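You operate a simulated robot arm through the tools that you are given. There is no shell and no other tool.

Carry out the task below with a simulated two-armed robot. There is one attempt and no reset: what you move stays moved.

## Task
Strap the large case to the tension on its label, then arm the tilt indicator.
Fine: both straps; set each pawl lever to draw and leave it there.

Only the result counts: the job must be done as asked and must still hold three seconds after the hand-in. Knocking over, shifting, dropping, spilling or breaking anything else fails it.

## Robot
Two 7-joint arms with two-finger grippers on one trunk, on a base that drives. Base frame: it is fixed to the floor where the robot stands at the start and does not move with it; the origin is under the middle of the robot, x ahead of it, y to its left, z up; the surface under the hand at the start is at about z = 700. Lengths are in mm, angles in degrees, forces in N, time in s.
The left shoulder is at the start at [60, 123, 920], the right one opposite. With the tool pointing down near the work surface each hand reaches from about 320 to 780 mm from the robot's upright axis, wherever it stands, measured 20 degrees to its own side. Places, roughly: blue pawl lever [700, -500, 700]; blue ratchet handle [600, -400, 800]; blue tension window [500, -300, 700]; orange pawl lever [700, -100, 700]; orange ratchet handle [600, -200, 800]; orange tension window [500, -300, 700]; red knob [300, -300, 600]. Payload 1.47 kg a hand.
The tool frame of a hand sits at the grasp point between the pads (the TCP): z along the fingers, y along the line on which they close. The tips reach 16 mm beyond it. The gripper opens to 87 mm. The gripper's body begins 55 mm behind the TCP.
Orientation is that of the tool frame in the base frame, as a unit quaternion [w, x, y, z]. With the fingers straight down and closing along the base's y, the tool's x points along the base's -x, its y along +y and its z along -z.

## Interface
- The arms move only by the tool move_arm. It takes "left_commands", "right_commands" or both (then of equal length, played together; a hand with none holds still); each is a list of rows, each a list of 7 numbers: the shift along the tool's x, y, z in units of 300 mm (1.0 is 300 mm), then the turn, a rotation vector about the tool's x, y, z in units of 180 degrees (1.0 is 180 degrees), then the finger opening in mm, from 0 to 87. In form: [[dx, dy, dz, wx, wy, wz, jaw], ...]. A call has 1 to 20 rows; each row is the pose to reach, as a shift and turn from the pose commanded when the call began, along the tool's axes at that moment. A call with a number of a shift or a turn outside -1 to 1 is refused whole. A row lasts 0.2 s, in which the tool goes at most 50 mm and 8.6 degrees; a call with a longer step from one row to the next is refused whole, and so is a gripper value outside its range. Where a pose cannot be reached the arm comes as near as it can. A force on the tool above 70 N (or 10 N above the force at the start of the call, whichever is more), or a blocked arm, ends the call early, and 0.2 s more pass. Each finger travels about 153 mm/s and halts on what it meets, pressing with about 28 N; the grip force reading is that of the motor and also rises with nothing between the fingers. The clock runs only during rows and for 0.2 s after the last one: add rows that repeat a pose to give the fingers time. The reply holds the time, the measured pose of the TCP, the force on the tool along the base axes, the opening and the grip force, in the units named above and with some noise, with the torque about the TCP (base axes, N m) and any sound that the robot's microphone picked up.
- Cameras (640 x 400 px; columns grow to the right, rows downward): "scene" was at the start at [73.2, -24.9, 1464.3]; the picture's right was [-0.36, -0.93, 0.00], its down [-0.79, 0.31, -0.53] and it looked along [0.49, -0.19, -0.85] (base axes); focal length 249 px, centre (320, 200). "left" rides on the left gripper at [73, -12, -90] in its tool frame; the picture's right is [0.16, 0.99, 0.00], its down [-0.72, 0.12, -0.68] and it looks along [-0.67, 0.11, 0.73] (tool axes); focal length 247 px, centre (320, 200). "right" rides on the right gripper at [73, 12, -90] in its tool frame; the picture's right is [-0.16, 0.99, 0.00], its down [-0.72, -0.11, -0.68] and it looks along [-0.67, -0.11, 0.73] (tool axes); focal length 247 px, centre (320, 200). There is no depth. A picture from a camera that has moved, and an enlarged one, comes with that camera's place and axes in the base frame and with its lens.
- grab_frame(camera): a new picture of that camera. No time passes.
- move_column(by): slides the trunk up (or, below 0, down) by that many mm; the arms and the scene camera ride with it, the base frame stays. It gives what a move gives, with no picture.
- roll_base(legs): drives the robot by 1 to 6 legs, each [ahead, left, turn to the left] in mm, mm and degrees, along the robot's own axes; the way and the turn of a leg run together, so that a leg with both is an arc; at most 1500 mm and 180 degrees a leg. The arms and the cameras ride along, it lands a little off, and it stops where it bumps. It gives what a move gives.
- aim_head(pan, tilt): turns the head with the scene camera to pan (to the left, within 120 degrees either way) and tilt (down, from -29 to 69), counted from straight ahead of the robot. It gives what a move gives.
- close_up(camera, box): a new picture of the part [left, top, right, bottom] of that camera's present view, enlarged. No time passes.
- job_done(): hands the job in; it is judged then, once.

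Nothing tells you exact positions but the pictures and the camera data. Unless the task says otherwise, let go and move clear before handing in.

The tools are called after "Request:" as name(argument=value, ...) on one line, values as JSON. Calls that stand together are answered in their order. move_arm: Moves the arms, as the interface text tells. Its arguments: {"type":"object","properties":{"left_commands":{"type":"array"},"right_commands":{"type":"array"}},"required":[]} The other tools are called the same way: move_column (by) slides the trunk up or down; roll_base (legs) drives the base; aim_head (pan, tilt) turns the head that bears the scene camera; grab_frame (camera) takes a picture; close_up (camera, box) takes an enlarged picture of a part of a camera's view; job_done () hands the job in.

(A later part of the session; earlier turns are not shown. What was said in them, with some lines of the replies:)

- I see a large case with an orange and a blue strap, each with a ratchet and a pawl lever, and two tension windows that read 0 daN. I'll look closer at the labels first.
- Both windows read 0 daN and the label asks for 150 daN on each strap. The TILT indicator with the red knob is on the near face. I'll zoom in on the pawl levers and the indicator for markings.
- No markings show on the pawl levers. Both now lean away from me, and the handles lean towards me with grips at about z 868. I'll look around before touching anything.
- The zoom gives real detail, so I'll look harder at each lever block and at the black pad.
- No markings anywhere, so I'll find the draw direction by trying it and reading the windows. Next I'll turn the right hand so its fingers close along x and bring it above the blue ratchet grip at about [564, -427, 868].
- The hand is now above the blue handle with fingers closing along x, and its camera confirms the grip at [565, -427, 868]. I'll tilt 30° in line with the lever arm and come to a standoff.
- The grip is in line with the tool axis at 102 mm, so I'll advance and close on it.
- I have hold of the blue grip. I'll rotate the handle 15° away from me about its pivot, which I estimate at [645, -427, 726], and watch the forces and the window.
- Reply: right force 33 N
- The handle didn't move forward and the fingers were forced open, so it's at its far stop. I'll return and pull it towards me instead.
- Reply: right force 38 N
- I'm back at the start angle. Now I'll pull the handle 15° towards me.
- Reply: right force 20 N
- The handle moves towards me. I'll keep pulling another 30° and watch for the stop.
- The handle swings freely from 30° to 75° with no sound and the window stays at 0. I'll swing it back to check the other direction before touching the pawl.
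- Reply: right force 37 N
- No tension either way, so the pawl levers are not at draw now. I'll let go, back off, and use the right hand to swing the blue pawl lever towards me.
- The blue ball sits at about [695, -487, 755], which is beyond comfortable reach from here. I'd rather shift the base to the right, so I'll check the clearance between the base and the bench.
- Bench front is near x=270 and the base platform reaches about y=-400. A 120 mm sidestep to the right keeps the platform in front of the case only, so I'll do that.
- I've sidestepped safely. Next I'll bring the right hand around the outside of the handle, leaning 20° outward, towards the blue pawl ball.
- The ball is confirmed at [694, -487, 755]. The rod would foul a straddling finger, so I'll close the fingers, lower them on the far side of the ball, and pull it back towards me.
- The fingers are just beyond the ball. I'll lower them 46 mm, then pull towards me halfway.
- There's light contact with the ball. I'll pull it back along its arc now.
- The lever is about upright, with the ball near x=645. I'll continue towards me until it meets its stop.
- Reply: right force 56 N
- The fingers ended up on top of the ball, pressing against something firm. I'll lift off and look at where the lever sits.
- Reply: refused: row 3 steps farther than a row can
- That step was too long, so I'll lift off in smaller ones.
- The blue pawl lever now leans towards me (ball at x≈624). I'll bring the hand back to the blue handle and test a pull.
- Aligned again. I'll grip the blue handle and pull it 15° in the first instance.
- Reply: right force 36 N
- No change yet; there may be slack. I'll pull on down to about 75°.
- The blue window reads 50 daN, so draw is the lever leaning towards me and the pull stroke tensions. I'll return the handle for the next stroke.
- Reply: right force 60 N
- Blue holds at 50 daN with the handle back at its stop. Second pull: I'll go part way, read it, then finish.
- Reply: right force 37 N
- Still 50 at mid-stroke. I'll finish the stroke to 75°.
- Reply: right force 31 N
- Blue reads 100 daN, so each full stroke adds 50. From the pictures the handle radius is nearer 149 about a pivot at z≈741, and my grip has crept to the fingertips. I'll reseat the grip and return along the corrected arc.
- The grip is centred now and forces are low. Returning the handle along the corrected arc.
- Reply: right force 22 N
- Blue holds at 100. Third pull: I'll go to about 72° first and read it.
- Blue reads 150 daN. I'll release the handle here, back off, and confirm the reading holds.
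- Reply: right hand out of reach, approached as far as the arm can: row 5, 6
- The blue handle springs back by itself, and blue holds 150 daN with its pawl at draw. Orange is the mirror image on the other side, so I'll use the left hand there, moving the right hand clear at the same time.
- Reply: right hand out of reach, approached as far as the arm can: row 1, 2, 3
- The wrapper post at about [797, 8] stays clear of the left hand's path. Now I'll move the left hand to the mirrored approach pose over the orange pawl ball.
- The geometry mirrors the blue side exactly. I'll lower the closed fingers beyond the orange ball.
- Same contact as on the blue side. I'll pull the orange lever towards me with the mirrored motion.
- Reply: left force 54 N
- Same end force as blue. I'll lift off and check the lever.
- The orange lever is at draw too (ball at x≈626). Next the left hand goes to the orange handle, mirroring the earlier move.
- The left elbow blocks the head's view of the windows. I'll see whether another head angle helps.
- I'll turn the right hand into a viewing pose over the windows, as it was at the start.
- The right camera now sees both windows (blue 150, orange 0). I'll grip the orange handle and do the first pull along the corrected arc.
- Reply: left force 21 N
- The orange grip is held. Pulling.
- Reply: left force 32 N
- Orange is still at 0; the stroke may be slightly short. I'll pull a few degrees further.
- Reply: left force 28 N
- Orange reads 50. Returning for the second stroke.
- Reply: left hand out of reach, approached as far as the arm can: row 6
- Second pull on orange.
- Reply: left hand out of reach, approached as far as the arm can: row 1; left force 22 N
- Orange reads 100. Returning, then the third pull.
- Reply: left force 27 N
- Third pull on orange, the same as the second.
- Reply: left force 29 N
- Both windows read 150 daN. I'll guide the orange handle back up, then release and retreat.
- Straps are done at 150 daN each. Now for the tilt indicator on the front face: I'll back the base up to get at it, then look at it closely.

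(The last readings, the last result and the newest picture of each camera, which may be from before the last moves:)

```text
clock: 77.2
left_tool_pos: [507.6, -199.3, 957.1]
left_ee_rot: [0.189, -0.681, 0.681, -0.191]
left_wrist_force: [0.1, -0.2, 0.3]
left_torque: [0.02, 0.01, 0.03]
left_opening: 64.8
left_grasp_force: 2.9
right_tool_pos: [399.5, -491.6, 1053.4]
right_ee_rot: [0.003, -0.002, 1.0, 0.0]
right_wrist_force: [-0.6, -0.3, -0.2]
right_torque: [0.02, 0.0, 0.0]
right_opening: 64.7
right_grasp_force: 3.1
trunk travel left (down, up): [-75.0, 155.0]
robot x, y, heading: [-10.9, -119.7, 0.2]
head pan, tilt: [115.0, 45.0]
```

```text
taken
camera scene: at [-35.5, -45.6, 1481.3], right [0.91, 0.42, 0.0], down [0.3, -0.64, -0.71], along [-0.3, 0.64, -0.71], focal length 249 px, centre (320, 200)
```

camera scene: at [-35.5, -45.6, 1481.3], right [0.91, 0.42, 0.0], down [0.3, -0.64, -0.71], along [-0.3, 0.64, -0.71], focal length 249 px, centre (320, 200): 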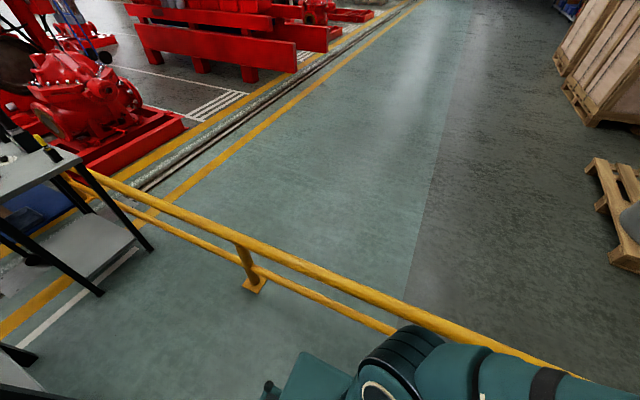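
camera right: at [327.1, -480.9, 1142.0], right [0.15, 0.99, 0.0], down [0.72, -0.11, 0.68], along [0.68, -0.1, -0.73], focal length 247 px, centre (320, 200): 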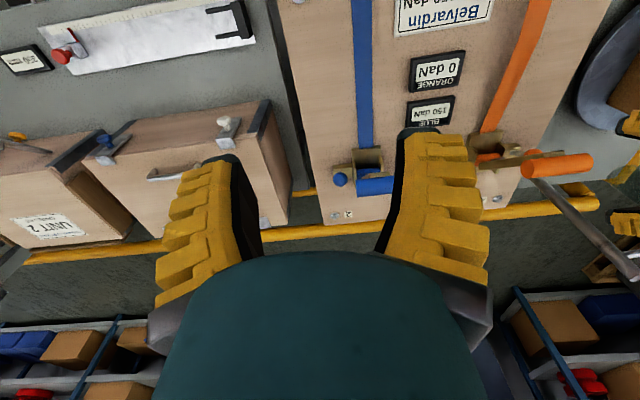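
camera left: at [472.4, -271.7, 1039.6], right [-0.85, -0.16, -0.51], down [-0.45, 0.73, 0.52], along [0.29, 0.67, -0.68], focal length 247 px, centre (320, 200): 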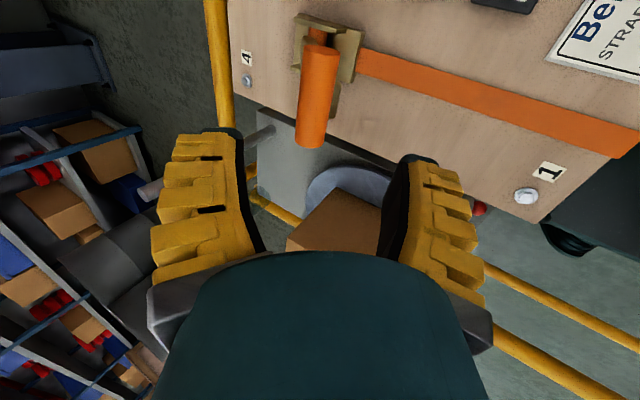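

Behind is clear to about x=-1050 and the rail is at y≈430. I'll back up 350 mm straight.

Request:
roll_base(legs=[[-350, 0, 0]])

Request:
aim_head(pan=-20, tilt=45)

Request:
grab_frame(camera="scene")

```text
clock: 79.5
left_tool_pos: [162.2, -200.7, 958.5]
left_ee_rot: [0.189, -0.679, 0.683, -0.193]
left_wrist_force: [-1.3, -0.7, 0.2]
left_torque: [0.0, -0.03, -0.03]
left_opening: 64.6
left_grasp_force: 3.7
right_tool_pos: [54.1, -492.1, 1053.8]
right_ee_rot: [0.003, 0.001, 1.0, 0.0]
right_wrist_force: [-0.3, 0.7, 0.1]
right_torque: [-0.02, 0.0, 0.02]
right_opening: 64.7
right_grasp_force: 3.2
trunk travel left (down, up): [-75.0, 155.0]
robot x, y, heading: [-352.7, -120.5, -0.1]
head pan, tilt: [115.0, 45.0]
```

```text
clock: 81.6
left_tool_pos: [163.5, -201.1, 957.5]
left_ee_rot: [0.189, -0.679, 0.683, -0.193]
left_wrist_force: [0.0, 0.4, -0.9]
left_torque: [0.0, 0.0, 0.02]
left_opening: 64.5
left_grasp_force: 3.0
right_tool_pos: [54.7, -493.1, 1053.1]
right_ee_rot: [0.003, 0.0, 1.0, 0.001]
right_wrist_force: [-0.5, -0.4, -0.7]
right_torque: [0.03, -0.01, -0.01]
right_opening: 64.5
right_grasp_force: 3.5
trunk travel left (down, up): [-75.0, 155.0]
robot x, y, heading: [-354.0, -121.4, -0.0]
head pan, tilt: [-20.0, 45.0]
```

```text
taken
camera scene: at [-269.0, -147.0, 1481.3], right [-0.34, -0.94, 0.0], down [-0.66, 0.24, -0.71], along [0.66, -0.24, -0.71], focal length 249 px, centre (320, 200)
```

scene: 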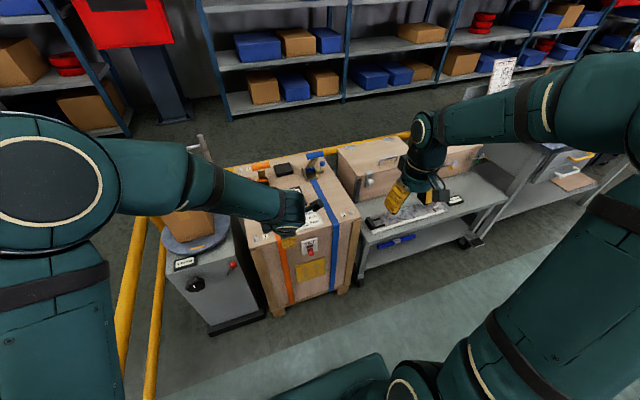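

Request:
close_up(camera="scene", box=[290, 230, 335, 275])

Request:
close_up(camera="scene", box=[230, 140, 390, 320])

```text
8.89 times, centred on (312, 252) of scene
camera zoom: at [-269.0, -147.0, 1481.3], right [-0.34, -0.94, 0.0], down [-0.66, 0.24, -0.71], along [0.66, -0.24, -0.71], focal length 2213 px, centre (387, -267)
```

zoom: 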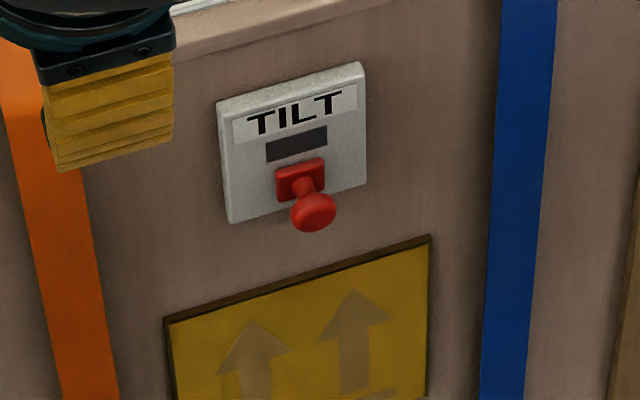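

```text
2.22 times, centred on (310, 230) of scene
camera zoom: at [-269.0, -147.0, 1481.3], right [-0.34, -0.94, 0.0], down [-0.66, 0.24, -0.71], along [0.66, -0.24, -0.71], focal length 553 px, centre (342, 133)
```

zoom: 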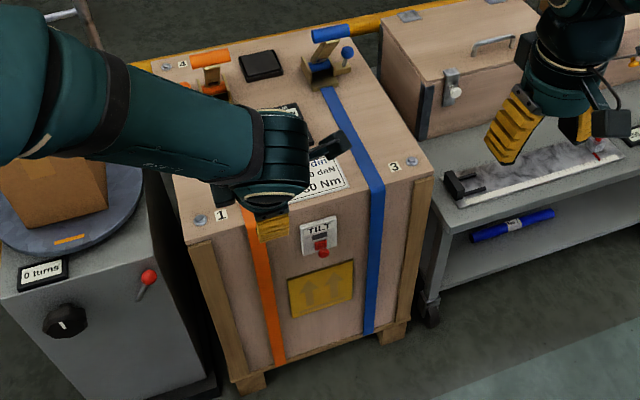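

The tilt indicator has a red block and a knob on a short stem, with a dark window above. By triangulation the knob is at about [281, -311, 579]. I'll move the left arm aside and turn the right hand for a horizontal approach.

Request:
move_arm(left_commands=[[-0.061, -0.006, -0.01, 0, 0, 0, 60], [-0.121, -0.013, -0.021, 0, 0, 0, 60], [-0.182, -0.019, -0.031, 0, 0, 0, 60], [-0.243, -0.025, -0.041, 0, 0, 0, 60], [-0.303, -0.031, -0.052, 0, 0, 0, 60], [-0.364, -0.038, -0.062, 0, 0, 0, 60], [-0.424, -0.044, -0.073, 0, 0, 0, 60], [-0.485, -0.05, -0.083, 0, 0, 0, 60], [-0.546, -0.056, -0.093, 0, 0, 0, 60], [-0.606, -0.063, -0.104, 0, 0, 0, 60], [-0.667, -0.069, -0.114, 0, 0, 0, 60], [-0.667, -0.069, -0.114, 0, 0, 0, 60]], right_commands=[[-0.014, 0.049, 0.031, 0, 0, 0.0455, 60], [-0.027, 0.099, 0.062, 0, 0, 0.091, 60], [-0.041, 0.148, 0.094, 0, 0, 0.1365, 60], [-0.055, 0.197, 0.125, 0, 0, 0.182, 60], [-0.068, 0.247, 0.156, 0, 0, 0.2275, 60], [-0.082, 0.296, 0.187, 0, 0, 0.273, 60], [-0.095, 0.346, 0.218, 0, 0, 0.3185, 60], [-0.109, 0.395, 0.249, 0, 0, 0.364, 60], [-0.123, 0.444, 0.281, 0, 0, 0.4095, 60], [-0.136, 0.494, 0.312, 0, 0, 0.455, 60], [-0.15, 0.543, 0.343, 0, 0, 0.5, 60], [-0.15, 0.543, 0.343, 0, 0, 0.5, 60]])

Request:
grab_frame(camera="scene")

Request:
grab_frame(camera="right")

```text
clock: 84.2
left_tool_pos: [164.7, -1.1, 997.8]
left_ee_rot: [0.189, -0.679, 0.683, -0.191]
left_wrist_force: [-0.4, -0.4, -0.1]
left_torque: [0.02, 0.01, 0.01]
left_opening: 64.4
left_grasp_force: 3.2
right_tool_pos: [101.0, -330.5, 949.7]
right_ee_rot: [0.003, 0.707, 0.707, 0.002]
right_wrist_force: [-0.1, -0.1, -0.7]
right_torque: [0.05, -0.04, 0.0]
right_opening: 64.6
right_grasp_force: 3.5
trunk travel left (down, up): [-75.0, 155.0]
robot x, y, heading: [-349.9, -117.5, -0.0]
head pan, tilt: [-20.0, 45.0]
```

```text
taken
camera scene: at [-269.1, -147.6, 1481.3], right [-0.34, -0.94, 0.0], down [-0.66, 0.24, -0.71], along [0.66, -0.24, -0.71], focal length 249 px, centre (320, 200)
```

scene: 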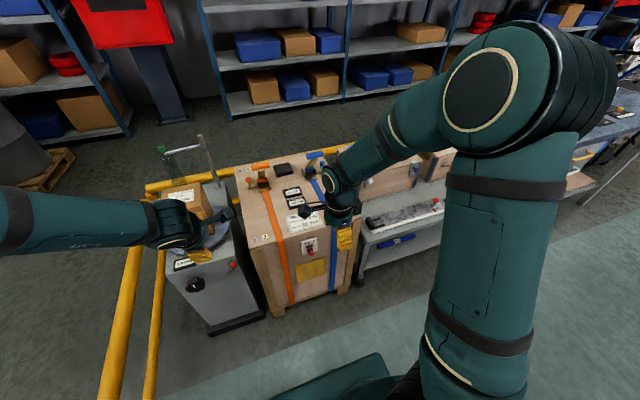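

```text
taken
camera right: at [112.2, -258.6, 1039.8], right [0.99, -0.16, 0.0], down [-0.12, -0.72, 0.68], along [-0.11, -0.67, -0.73], focal length 247 px, centre (320, 200)
```

right: 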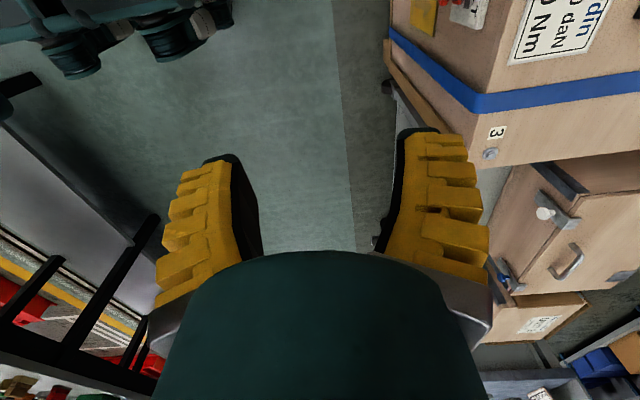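

Now I'll pitch the right hand to horizontal while lowering it, staying well in front of the case.

Request:
move_arm(right_commands=[[0.006, 0.009, 0.082, -0.0455, 0, 0, 60], [0.012, 0.018, 0.164, -0.091, 0, 0, 60], [0.018, 0.026, 0.245, -0.1365, 0, 0, 60], [0.024, 0.035, 0.327, -0.182, 0, 0, 60], [0.03, 0.044, 0.409, -0.2275, 0, 0, 60], [0.035, 0.053, 0.491, -0.273, 0, 0, 60], [0.041, 0.062, 0.573, -0.3185, 0, 0, 60], [0.047, 0.071, 0.655, -0.364, 0, 0, 60], [0.053, 0.079, 0.736, -0.4095, 0, 0, 60], [0.059, 0.088, 0.818, -0.455, 0, 0, 60], [0.065, 0.097, 0.9, -0.5, 0, 0, 60], [0.065, 0.097, 0.9, -0.5, 0, 0, 60]])

Request:
grab_frame(camera="scene")

Request:
grab_frame(camera="right")

```text
clock: 86.8
left_tool_pos: [165.0, -1.7, 996.3]
left_ee_rot: [0.189, -0.679, 0.684, -0.191]
left_wrist_force: [-0.3, -0.4, 0.6]
left_torque: [0.02, 0.02, 0.02]
left_opening: 64.5
left_grasp_force: 3.0
right_tool_pos: [131.2, -311.4, 680.1]
right_ee_rot: [0.502, 0.499, 0.498, 0.501]
right_wrist_force: [0.5, -0.2, 0.3]
right_torque: [-0.05, -0.01, 0.01]
right_opening: 64.4
right_grasp_force: 2.6
trunk travel left (down, up): [-75.0, 155.0]
robot x, y, heading: [-354.9, -120.0, -0.0]
head pan, tilt: [-20.0, 45.0]
```

```text
taken
camera scene: at [-269.1, -147.0, 1481.3], right [-0.34, -0.94, 0.0], down [-0.66, 0.24, -0.71], along [0.66, -0.24, -0.71], focal length 249 px, centre (320, 200)
```

scene: 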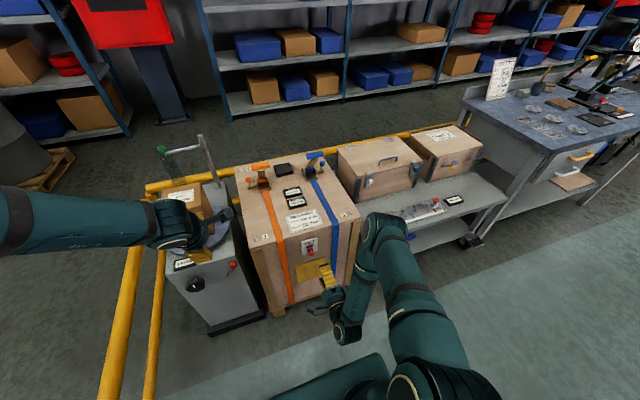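

```text
taken
camera right: at [41.4, -238.3, 691.6], right [-0.01, -0.16, 0.99], down [-0.68, -0.72, -0.12], along [0.73, -0.67, -0.1], focal length 247 px, centre (320, 200)
```

right: 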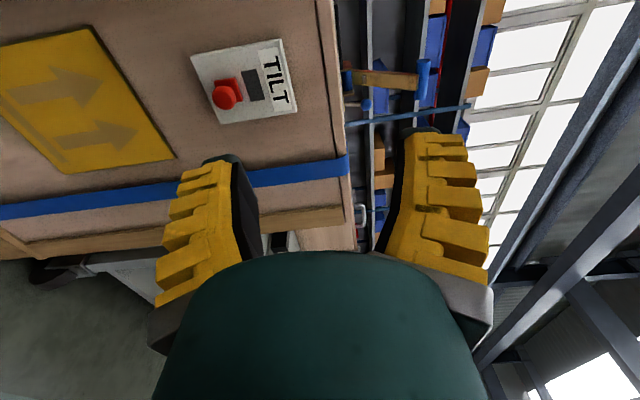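

The side view puts the knob at about [281, -311, 586]. I'll lower 95 mm to its height and recheck the alignment.

Request:
move_arm(right_commands=[[0, -0.1, 0, 0, 0, 0, 50], [0, -0.2, 0, 0, 0, 0, 50], [0, -0.313, 0, 0, 0, 0, 50], [0, -0.313, 0.1, 0, 0, 0, 50], [0, -0.313, 0.2, 0, 0, 0, 50], [0, -0.313, 0.2, 0, 0, 0, 50]])

Request:
grab_frame(camera="right")

Request:
close_up(camera="scene", box=[270, 220, 370, 300])

```text
clock: 88.2
left_tool_pos: [165.0, -2.2, 996.0]
left_ee_rot: [0.189, -0.679, 0.683, -0.191]
left_wrist_force: [0.2, -0.6, 0.0]
left_torque: [0.0, 0.0, 0.0]
left_opening: 64.6
left_grasp_force: 2.9
right_tool_pos: [190.8, -310.0, 585.5]
right_ee_rot: [0.501, 0.498, 0.5, 0.501]
right_wrist_force: [0.1, 0.1, 0.8]
right_torque: [0.02, 0.0, 0.03]
right_opening: 55.1
right_grasp_force: 4.2
trunk travel left (down, up): [-75.0, 155.0]
robot x, y, heading: [-353.0, -117.7, -0.1]
head pan, tilt: [-20.0, 45.0]
```

```text
taken
camera right: at [101.9, -238.1, 596.6], right [0.0, -0.16, 0.99], down [-0.68, -0.72, -0.12], along [0.73, -0.67, -0.1], focal length 247 px, centre (320, 200)
```

right: 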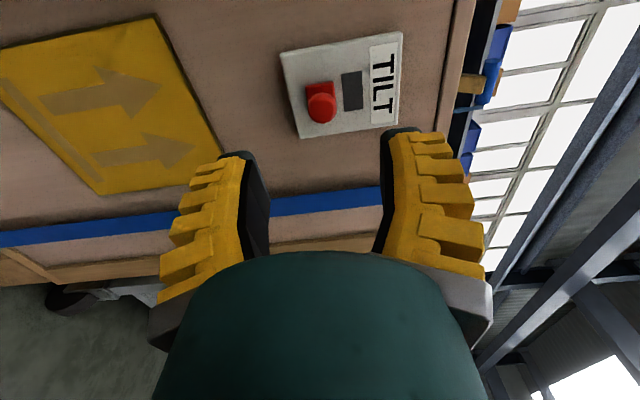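

```text
5.00 times, centred on (320, 260) of scene
camera zoom: at [-269.1, -147.1, 1481.3], right [-0.34, -0.94, 0.0], down [-0.66, 0.24, -0.71], along [0.66, -0.24, -0.71], focal length 1245 px, centre (320, -100)
```

zoom: 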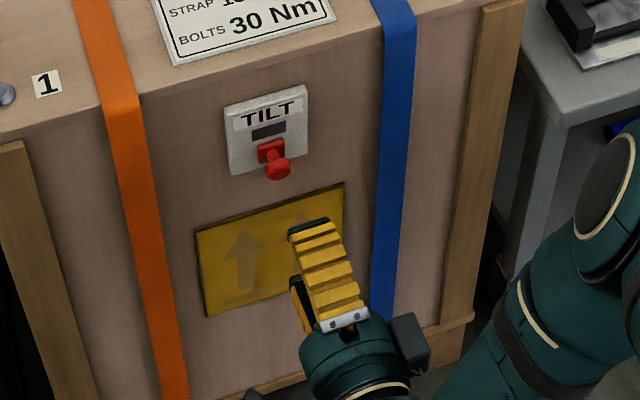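

Aligned. I'll advance to the knob and close on it.

Request:
move_arm(right_commands=[[0, 0.003, 0.1, 0, 0, 0, 50], [0, 0.005, 0.2, 0, 0, 0, 50], [0, 0.005, 0.285, 0, 0, 0, 50], [0, 0.005, 0.285, 0, 0, 0, 10], [0, 0.005, 0.285, 0, 0, 0, 10], [0, 0.005, 0.285, 0, 0, 0, 10]])

Request:
grab_frame(camera="right")

Request:
close_up(camera="scene", box=[270, 220, 370, 300])

```text
clock: 89.6
left_tool_pos: [165.0, -1.4, 998.1]
left_ee_rot: [0.189, -0.679, 0.683, -0.192]
left_wrist_force: [0.0, 0.2, 0.2]
left_torque: [-0.01, 0.01, 0.02]
left_opening: 64.8
left_grasp_force: 3.7
right_tool_pos: [276.7, -309.6, 588.9]
right_ee_rot: [0.501, 0.499, 0.499, 0.502]
right_wrist_force: [0.1, 0.0, -6.6]
right_torque: [0.04, 0.08, 0.01]
right_opening: 20.4
right_grasp_force: 7.7
trunk travel left (down, up): [-75.0, 155.0]
robot x, y, heading: [-352.9, -123.5, -0.1]
head pan, tilt: [-20.0, 45.0]
```

```text
taken
camera right: at [188.1, -238.1, 600.5], right [0.0, -0.16, 0.99], down [-0.68, -0.72, -0.12], along [0.73, -0.67, -0.11], focal length 247 px, centre (320, 200)
```

right: 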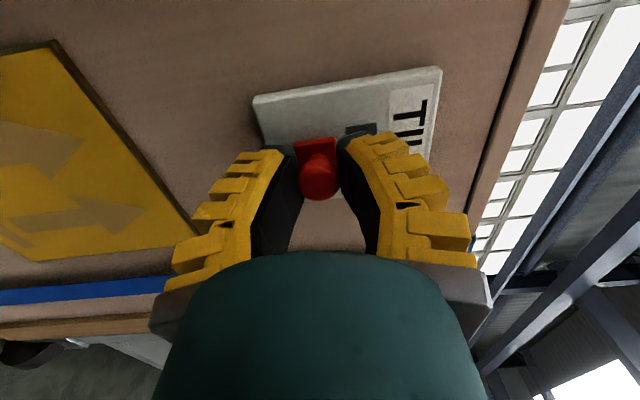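

```text
5.00 times, centred on (320, 260) of scene
camera zoom: at [-268.5, -147.2, 1481.2], right [-0.34, -0.94, 0.0], down [-0.66, 0.24, -0.71], along [0.66, -0.24, -0.71], focal length 1245 px, centre (320, -100)
```

zoom: 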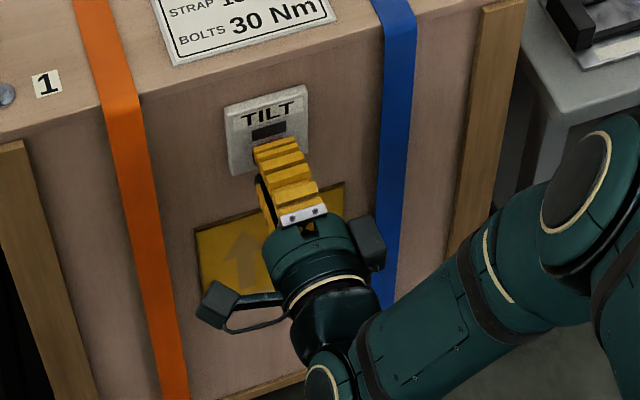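

I hold the knob. I'll pull gently straight out 15 mm and look.

Request:
move_arm(right_commands=[[0, 0, -0.017, 0, 0, 0, 5], [0, 0, -0.033, 0, 0, 0, 5], [0, 0, -0.05, 0, 0, 0, 5], [0, 0, -0.05, 0, 0, 0, 5]])

Request:
grab_frame(camera="right")

Request:
close_up(camera="scene", box=[290, 220, 350, 270])

```text
clock: 90.6
left_tool_pos: [164.9, -1.1, 997.0]
left_ee_rot: [0.188, -0.679, 0.683, -0.191]
left_wrist_force: [-0.3, 0.0, -0.7]
left_torque: [-0.01, 0.02, 0.0]
left_opening: 64.4
left_grasp_force: 2.8
right_tool_pos: [262.0, -309.3, 589.2]
right_ee_rot: [0.501, 0.499, 0.499, 0.501]
right_wrist_force: [-0.3, 1.1, 0.0]
right_torque: [0.02, 0.0, 0.01]
right_opening: 12.1
right_grasp_force: 5.3
trunk travel left (down, up): [-75.0, 155.0]
robot x, y, heading: [-354.0, -117.3, 0.0]
head pan, tilt: [-20.0, 45.0]
```

```text
taken
camera right: at [173.0, -238.3, 599.9], right [-0.01, -0.16, 0.99], down [-0.68, -0.72, -0.12], along [0.73, -0.67, -0.1], focal length 247 px, centre (320, 200)
```

right: 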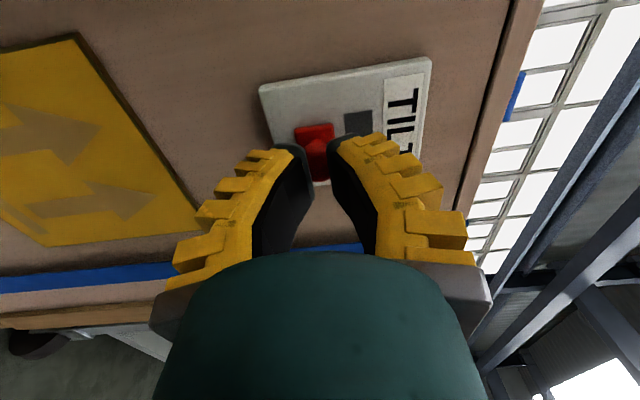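

```text
8.00 times, centred on (320, 245) of scene
camera zoom: at [-269.1, -147.0, 1481.3], right [-0.34, -0.94, 0.0], down [-0.66, 0.24, -0.71], along [0.66, -0.24, -0.71], focal length 1992 px, centre (320, -160)
```

zoom: 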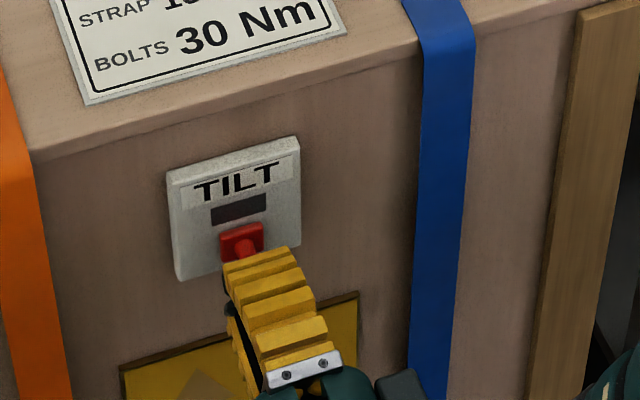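

The fingers slipped off because the squeeze was too light. I'll open and see whether the knob moved.

Request:
move_arm(right_commands=[[0, 0, 0, 0, 0, 0, 50], [0, 0, 0, 0, 0, 0, 50], [0, 0, -0.1, 0, 0, 0, 50], [0, 0, -0.1, 0, 0, 0, 50]])

Request:
grab_frame(camera="right")

Request:
close_up(camera="scene", box=[290, 220, 350, 270])

```text
clock: 91.6
left_tool_pos: [165.8, -1.2, 996.8]
left_ee_rot: [0.188, -0.679, 0.683, -0.192]
left_wrist_force: [0.4, 0.3, -0.8]
left_torque: [0.01, -0.02, 0.0]
left_opening: 64.4
left_grasp_force: 3.2
right_tool_pos: [231.7, -311.2, 588.3]
right_ee_rot: [0.502, 0.498, 0.499, 0.502]
right_wrist_force: [0.1, 0.4, -0.1]
right_torque: [0.05, 0.0, 0.01]
right_opening: 55.1
right_grasp_force: 3.5
trunk travel left (down, up): [-75.0, 155.0]
robot x, y, heading: [-355.0, -119.1, -0.1]
head pan, tilt: [-20.0, 45.0]
```

```text
taken
camera right: at [142.6, -238.1, 600.8], right [0.0, -0.16, 0.99], down [-0.68, -0.72, -0.12], along [0.73, -0.67, -0.1], focal length 247 px, centre (320, 200)
```

right: 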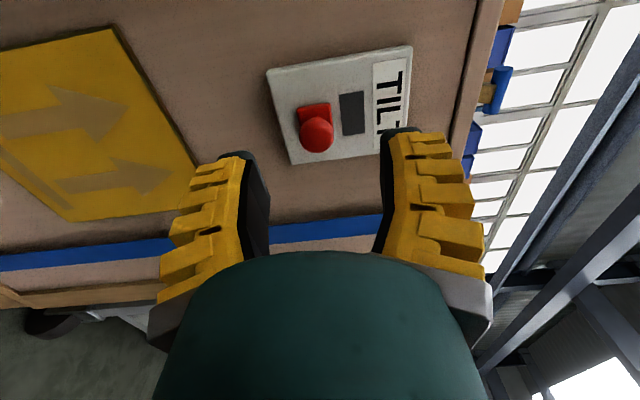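

```text
8.00 times, centred on (320, 245) of scene
camera zoom: at [-268.9, -147.0, 1481.3], right [-0.34, -0.94, 0.0], down [-0.66, 0.24, -0.71], along [0.66, -0.24, -0.71], focal length 1992 px, centre (320, -160)
```

zoom: 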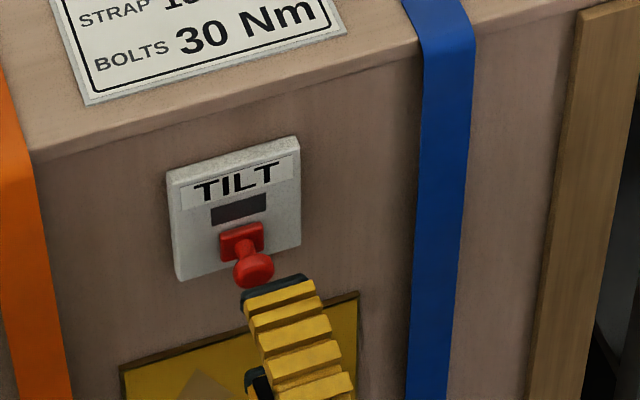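

The knob hasn't moved. I'll grip again, a bit deeper and with full squeeze, then pull.

Request:
move_arm(right_commands=[[0, 0, 0.08, 0, 0, 0, 45], [0, 0, 0.162, 0, 0, 0, 45], [0, 0, 0.162, 0, 0, 0, 0], [0, 0, 0.162, 0, 0, 0, 0], [0, 0, 0.162, 0, 0, 0, 0], [0, 0, 0.162, 0, 0, 0, 0]])

Request:
move_arm(right_commands=[[0, 0, -0.01, 0, 0, 0, 0], [0, 0, -0.02, 0, 0, 0, 0], [0, 0, -0.03, 0, 0, 0, 0], [0, 0, -0.04, 0, 0, 0, 0], [0, 0, -0.04, 0, 0, 0, 0]])

Request:
grab_frame(camera="right")

Request:
close_up(camera="scene", box=[290, 220, 350, 270])

```text
clock: 93.0
left_tool_pos: [165.8, -1.9, 996.0]
left_ee_rot: [0.189, -0.68, 0.682, -0.192]
left_wrist_force: [0.3, -0.3, -0.6]
left_torque: [0.01, -0.05, 0.03]
left_opening: 64.5
left_grasp_force: 3.3
right_tool_pos: [281.0, -311.5, 588.0]
right_ee_rot: [0.501, 0.5, 0.499, 0.5]
right_wrist_force: [2.7, -3.1, -13.4]
right_torque: [0.02, 0.08, -0.04]
right_opening: 12.6
right_grasp_force: 29.8
trunk travel left (down, up): [-75.0, 155.0]
robot x, y, heading: [-355.3, -122.1, 0.1]
head pan, tilt: [-20.0, 45.0]
```

```text
clock: 94.2
left_tool_pos: [163.3, -0.9, 997.5]
left_ee_rot: [0.19, -0.679, 0.683, -0.192]
left_wrist_force: [0.0, -0.7, 0.2]
left_torque: [0.03, 0.03, 0.01]
left_opening: 64.8
left_grasp_force: 3.4
right_tool_pos: [266.7, -310.7, 587.5]
right_ee_rot: [0.501, 0.5, 0.499, 0.501]
right_wrist_force: [-16.6, -5.9, -3.2]
right_torque: [0.06, 0.11, -0.19]
right_opening: 5.9
right_grasp_force: 27.9
trunk travel left (down, up): [-75.0, 155.0]
robot x, y, heading: [-358.5, -120.2, -0.4]
head pan, tilt: [-20.0, 45.0]
```

```text
taken
camera right: at [176.5, -238.3, 599.2], right [0.0, -0.16, 0.99], down [-0.68, -0.72, -0.12], along [0.73, -0.67, -0.11], focal length 247 px, centre (320, 200)
```

right: 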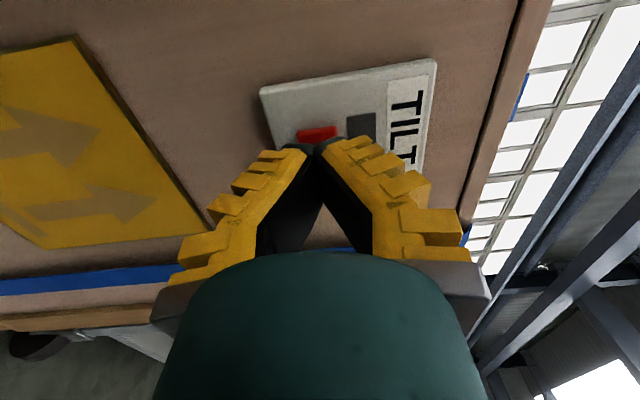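

```text
8.00 times, centred on (320, 245) of scene
camera zoom: at [-270.0, -147.3, 1481.3], right [-0.34, -0.94, 0.0], down [-0.66, 0.24, -0.71], along [0.66, -0.24, -0.71], focal length 1992 px, centre (320, -160)
```

zoom: 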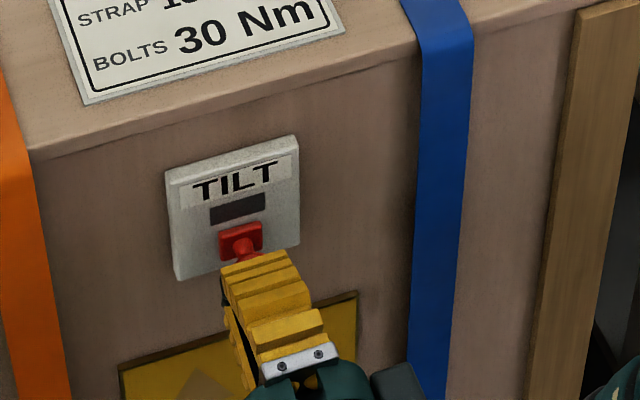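

Request:
close_up(camera="right", box=[240, 50, 440, 190])

Request:
close_up(camera="scene", box=[308, 232, 332, 256])

```text
2.86 times, centred on (340, 120) of right
camera zoom: at [176.5, -238.3, 599.2], right [0.0, -0.16, 0.99], down [-0.68, -0.72, -0.12], along [0.73, -0.67, -0.11], focal length 706 px, centre (263, 429)
```

zoom: 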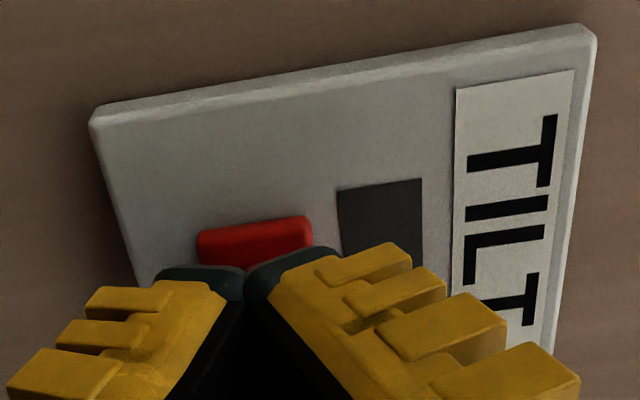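

```text
16.00 times, centred on (320, 244) of scene
camera zoom: at [-270.0, -147.3, 1481.3], right [-0.34, -0.94, 0.0], down [-0.66, 0.24, -0.71], along [0.66, -0.24, -0.71], focal length 3983 px, centre (320, -504)
```

zoom: 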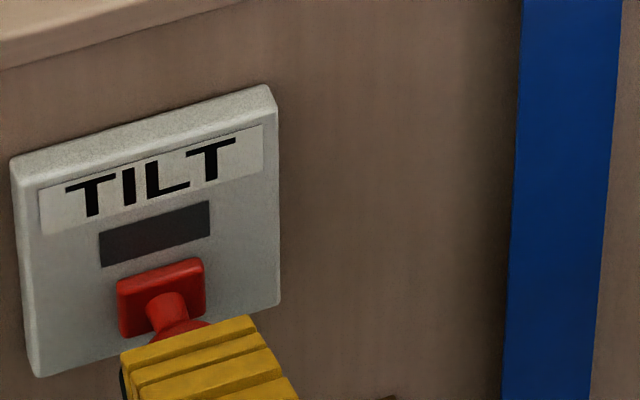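

The fingers are pinching only the front of the ball. I'll open, retreat a little, and look at the knob from close by.

Request:
move_arm(right_commands=[[0, 0, 0, 0, 0, 0, 50], [0, 0, 0, 0, 0, 0, 50], [0, 0, -0.05, 0, 0, 0, 50], [0, 0, -0.05, 0, 0, 0, 50]])

Request:
close_up(camera="right", box=[240, 50, 440, 190])

Request:
close_up(camera="scene", box=[308, 232, 332, 260])

```text
clock: 95.2
left_tool_pos: [166.6, -1.2, 997.4]
left_ee_rot: [0.188, -0.679, 0.683, -0.191]
left_wrist_force: [0.5, -0.1, -0.8]
left_torque: [0.01, -0.02, 0.06]
left_opening: 64.4
left_grasp_force: 3.3
right_tool_pos: [253.9, -310.9, 588.5]
right_ee_rot: [0.501, 0.498, 0.499, 0.502]
right_wrist_force: [-0.3, 0.6, 0.3]
right_torque: [0.01, -0.01, -0.01]
right_opening: 55.2
right_grasp_force: 3.9
trunk travel left (down, up): [-75.0, 155.0]
robot x, y, heading: [-351.9, -120.5, -0.2]
head pan, tilt: [-20.0, 45.0]
```

```text
2.86 times, centred on (340, 120) of right
camera zoom: at [164.5, -238.5, 599.9], right [-0.01, -0.16, 0.99], down [-0.68, -0.72, -0.12], along [0.73, -0.67, -0.1], focal length 706 px, centre (263, 429)
```

zoom: 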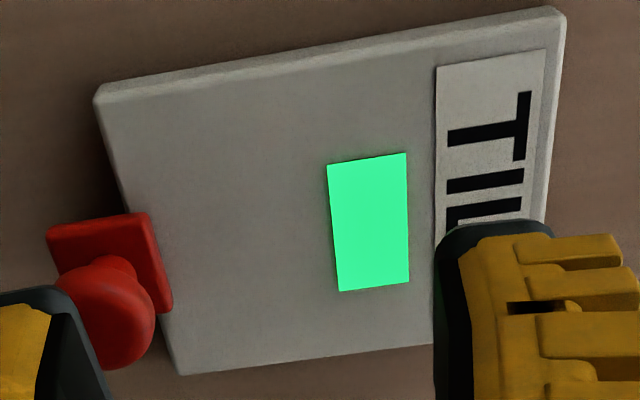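

```text
14.29 times, centred on (320, 246) of scene
camera zoom: at [-268.7, -147.0, 1481.3], right [-0.34, -0.94, 0.0], down [-0.66, 0.24, -0.71], along [0.66, -0.24, -0.71], focal length 3556 px, centre (320, -457)
```

zoom: 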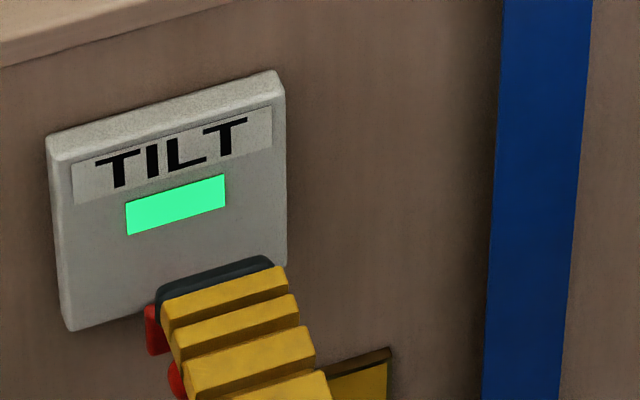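

The window turned green and the red tab has come away downward. I'll hold still briefly and look again to see where the tab ends up.

Request:
move_arm(right_commands=[[0, 0, -0.05, 0, 0, 0, 60], [0, 0, -0.1, 0, 0, 0, 60]])

Request:
grab_frame(camera="right")

Request:
close_up(camera="scene", box=[260, 210, 380, 330])

```text
clock: 95.8
left_tool_pos: [165.0, -1.2, 998.7]
left_ee_rot: [0.189, -0.679, 0.684, -0.19]
left_wrist_force: [0.3, -0.2, 0.0]
left_torque: [-0.03, 0.0, 0.01]
left_opening: 64.6
left_grasp_force: 3.2
right_tool_pos: [221.9, -312.0, 587.1]
right_ee_rot: [0.502, 0.499, 0.499, 0.501]
right_wrist_force: [0.4, 0.0, 0.3]
right_torque: [-0.02, 0.0, 0.0]
right_opening: 64.6
right_grasp_force: 3.6
trunk travel left (down, up): [-75.0, 155.0]
robot x, y, heading: [-353.6, -119.3, -0.2]
head pan, tilt: [-20.0, 45.0]
```

```text
taken
camera right: at [132.8, -238.7, 599.1], right [0.0, -0.16, 0.99], down [-0.68, -0.72, -0.12], along [0.73, -0.67, -0.1], focal length 247 px, centre (320, 200)
```

right: 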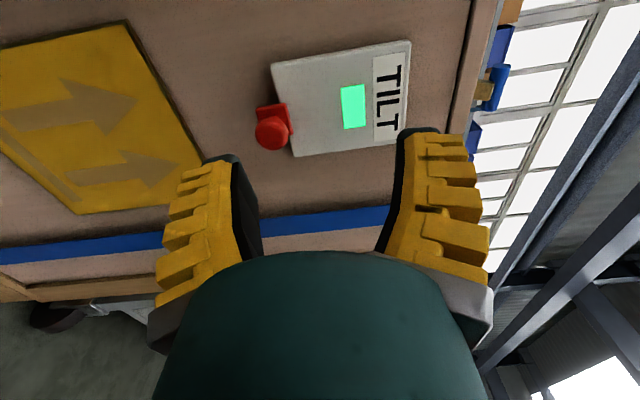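

```text
3.33 times, centred on (320, 270) of scene
camera zoom: at [-269.2, -147.1, 1481.3], right [-0.34, -0.94, 0.0], down [-0.66, 0.24, -0.71], along [0.66, -0.24, -0.71], focal length 830 px, centre (320, -33)
```

zoom: 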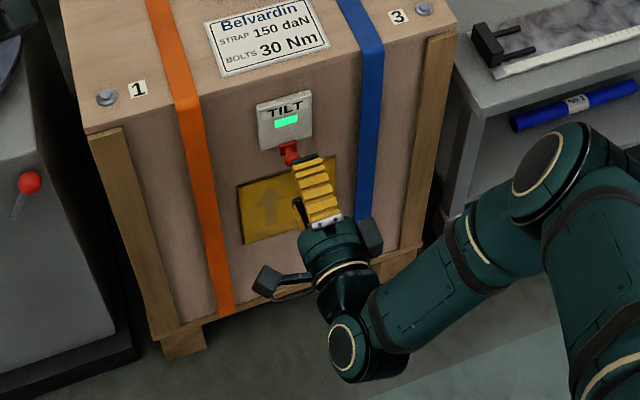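

The tab is a slider: it now rests at the bottom of the plate and the window shows green, which means armed. I'll retreat fully and verify everything.

Request:
move_arm(right_commands=[[0, 0, -0.12, 0, 0, 0, 60], [0, 0, -0.24, 0, 0, 0, 60], [-0.1, 0.05, -0.33, 0, 0, 0, 60], [-0.2, 0.1, -0.4, 0, 0, 0, 60], [-0.3, 0.15, -0.4, 0, 0, 0, 60], [-0.4, 0.2, -0.4, 0, 0, 0, 60], [-0.4, 0.2, -0.4, 0, 0, 0, 60]])

Request:
close_up(camera="scene", box=[290, 220, 340, 280])

Request:
close_up(camera="scene", box=[220, 140, 360, 240])

Request:
grab_frame(camera="scene")

Request:
grab_frame(camera="right")

```text
clock: 97.4
left_tool_pos: [165.3, -0.7, 997.1]
left_ee_rot: [0.188, -0.679, 0.683, -0.193]
left_wrist_force: [0.0, -1.0, 0.0]
left_torque: [-0.01, 0.02, -0.01]
left_opening: 64.4
left_grasp_force: 3.1
right_tool_pos: [102.2, -432.3, 646.7]
right_ee_rot: [0.501, 0.499, 0.499, 0.501]
right_wrist_force: [-0.9, 0.4, -0.3]
right_torque: [-0.01, 0.02, 0.0]
right_opening: 64.6
right_grasp_force: 3.0
trunk travel left (down, up): [-75.0, 155.0]
robot x, y, heading: [-355.8, -118.4, -0.1]
head pan, tilt: [-20.0, 45.0]
```

```text
6.67 times, centred on (315, 250) of scene
camera zoom: at [-269.0, -146.9, 1481.2], right [-0.34, -0.94, 0.0], down [-0.66, 0.24, -0.71], along [0.66, -0.24, -0.71], focal length 1660 px, centre (353, -133)
```

zoom: 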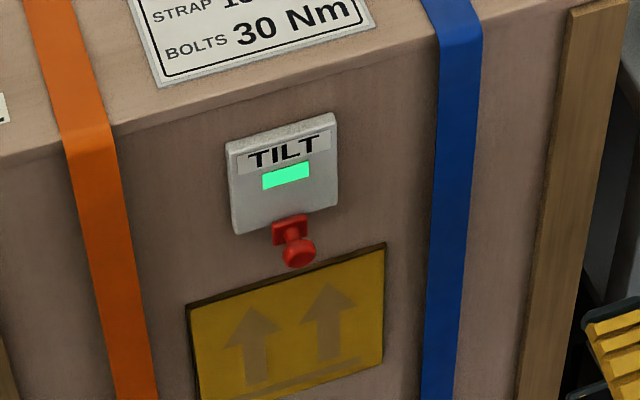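

```text
4.00 times, centred on (290, 190) of scene
camera zoom: at [-269.0, -146.9, 1481.2], right [-0.34, -0.94, 0.0], down [-0.66, 0.24, -0.71], along [0.66, -0.24, -0.71], focal length 996 px, centre (440, 240)
```

zoom: 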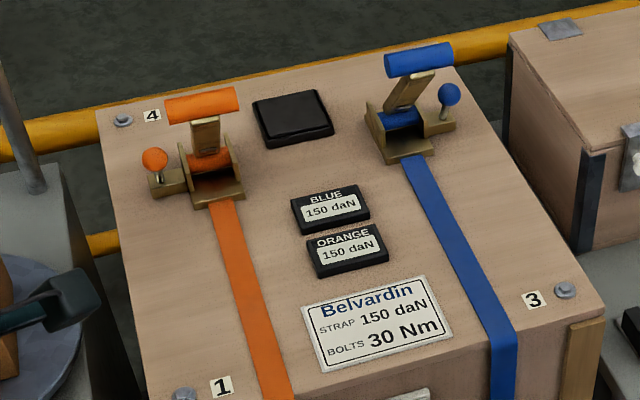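

```text
taken
camera scene: at [-269.0, -146.9, 1481.2], right [-0.34, -0.94, 0.0], down [-0.66, 0.24, -0.71], along [0.66, -0.24, -0.71], focal length 249 px, centre (320, 200)
```

scene: 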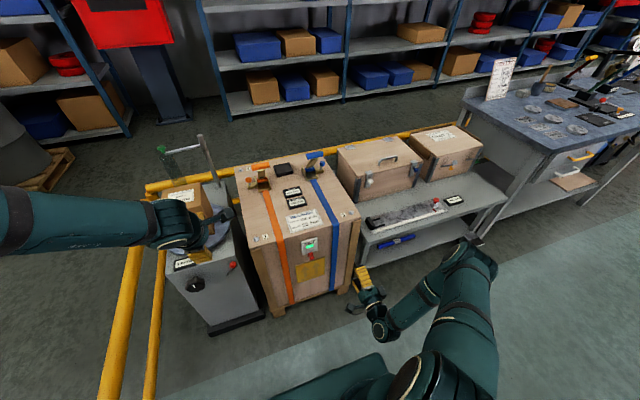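

```text
taken
camera right: at [12.3, -359.3, 658.3], right [0.0, -0.16, 0.99], down [-0.68, -0.72, -0.12], along [0.73, -0.67, -0.1], focal length 247 px, centre (320, 200)
```

right: 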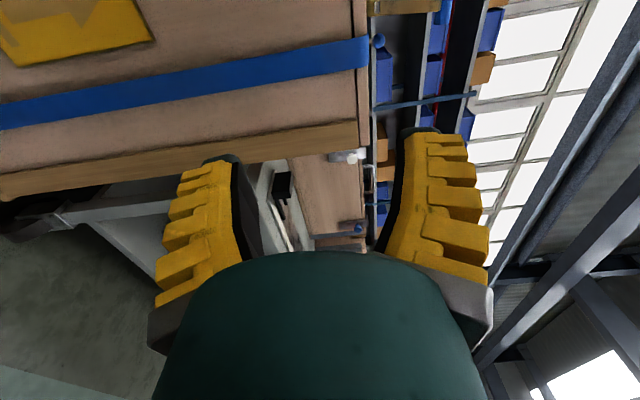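

Both windows read 150 daN and both pawl levers sit at draw. The tilt window is green with its tab resting at the bottom, and both hands are clear, so I'm handing in.

Request:
job_done()

```text
The job is handed in.
```

The large case is strapped and the tilt indicator is armed, and I've handed the job in.

- **Straps:** the blue and orange windows both read 150 daN, matching the label. Each strap took three pulls at about 50 daN a stroke.
- **Pawl levers:** neither was marked, so I tested. Leaning away from the robot, a full swing of the blue handle left its window at 0. Leaning towards the robot, it tensioned, so I took that as draw. Both levers are at draw and left there.
- **Tilt indicator:** the red knob is a slider, not a pull pin. My first attempt to pull it out slipped off. On the next grip, the tab slid to the bottom of its plate and the window turned green. I took green as armed; it isn't labelled.

Both hands were open and clear at hand-in. Nothing in the last picture looked knocked or shifted. The label also gives 30 Nm for the bolts; I left those alone, as you only asked for the straps and the indicator.
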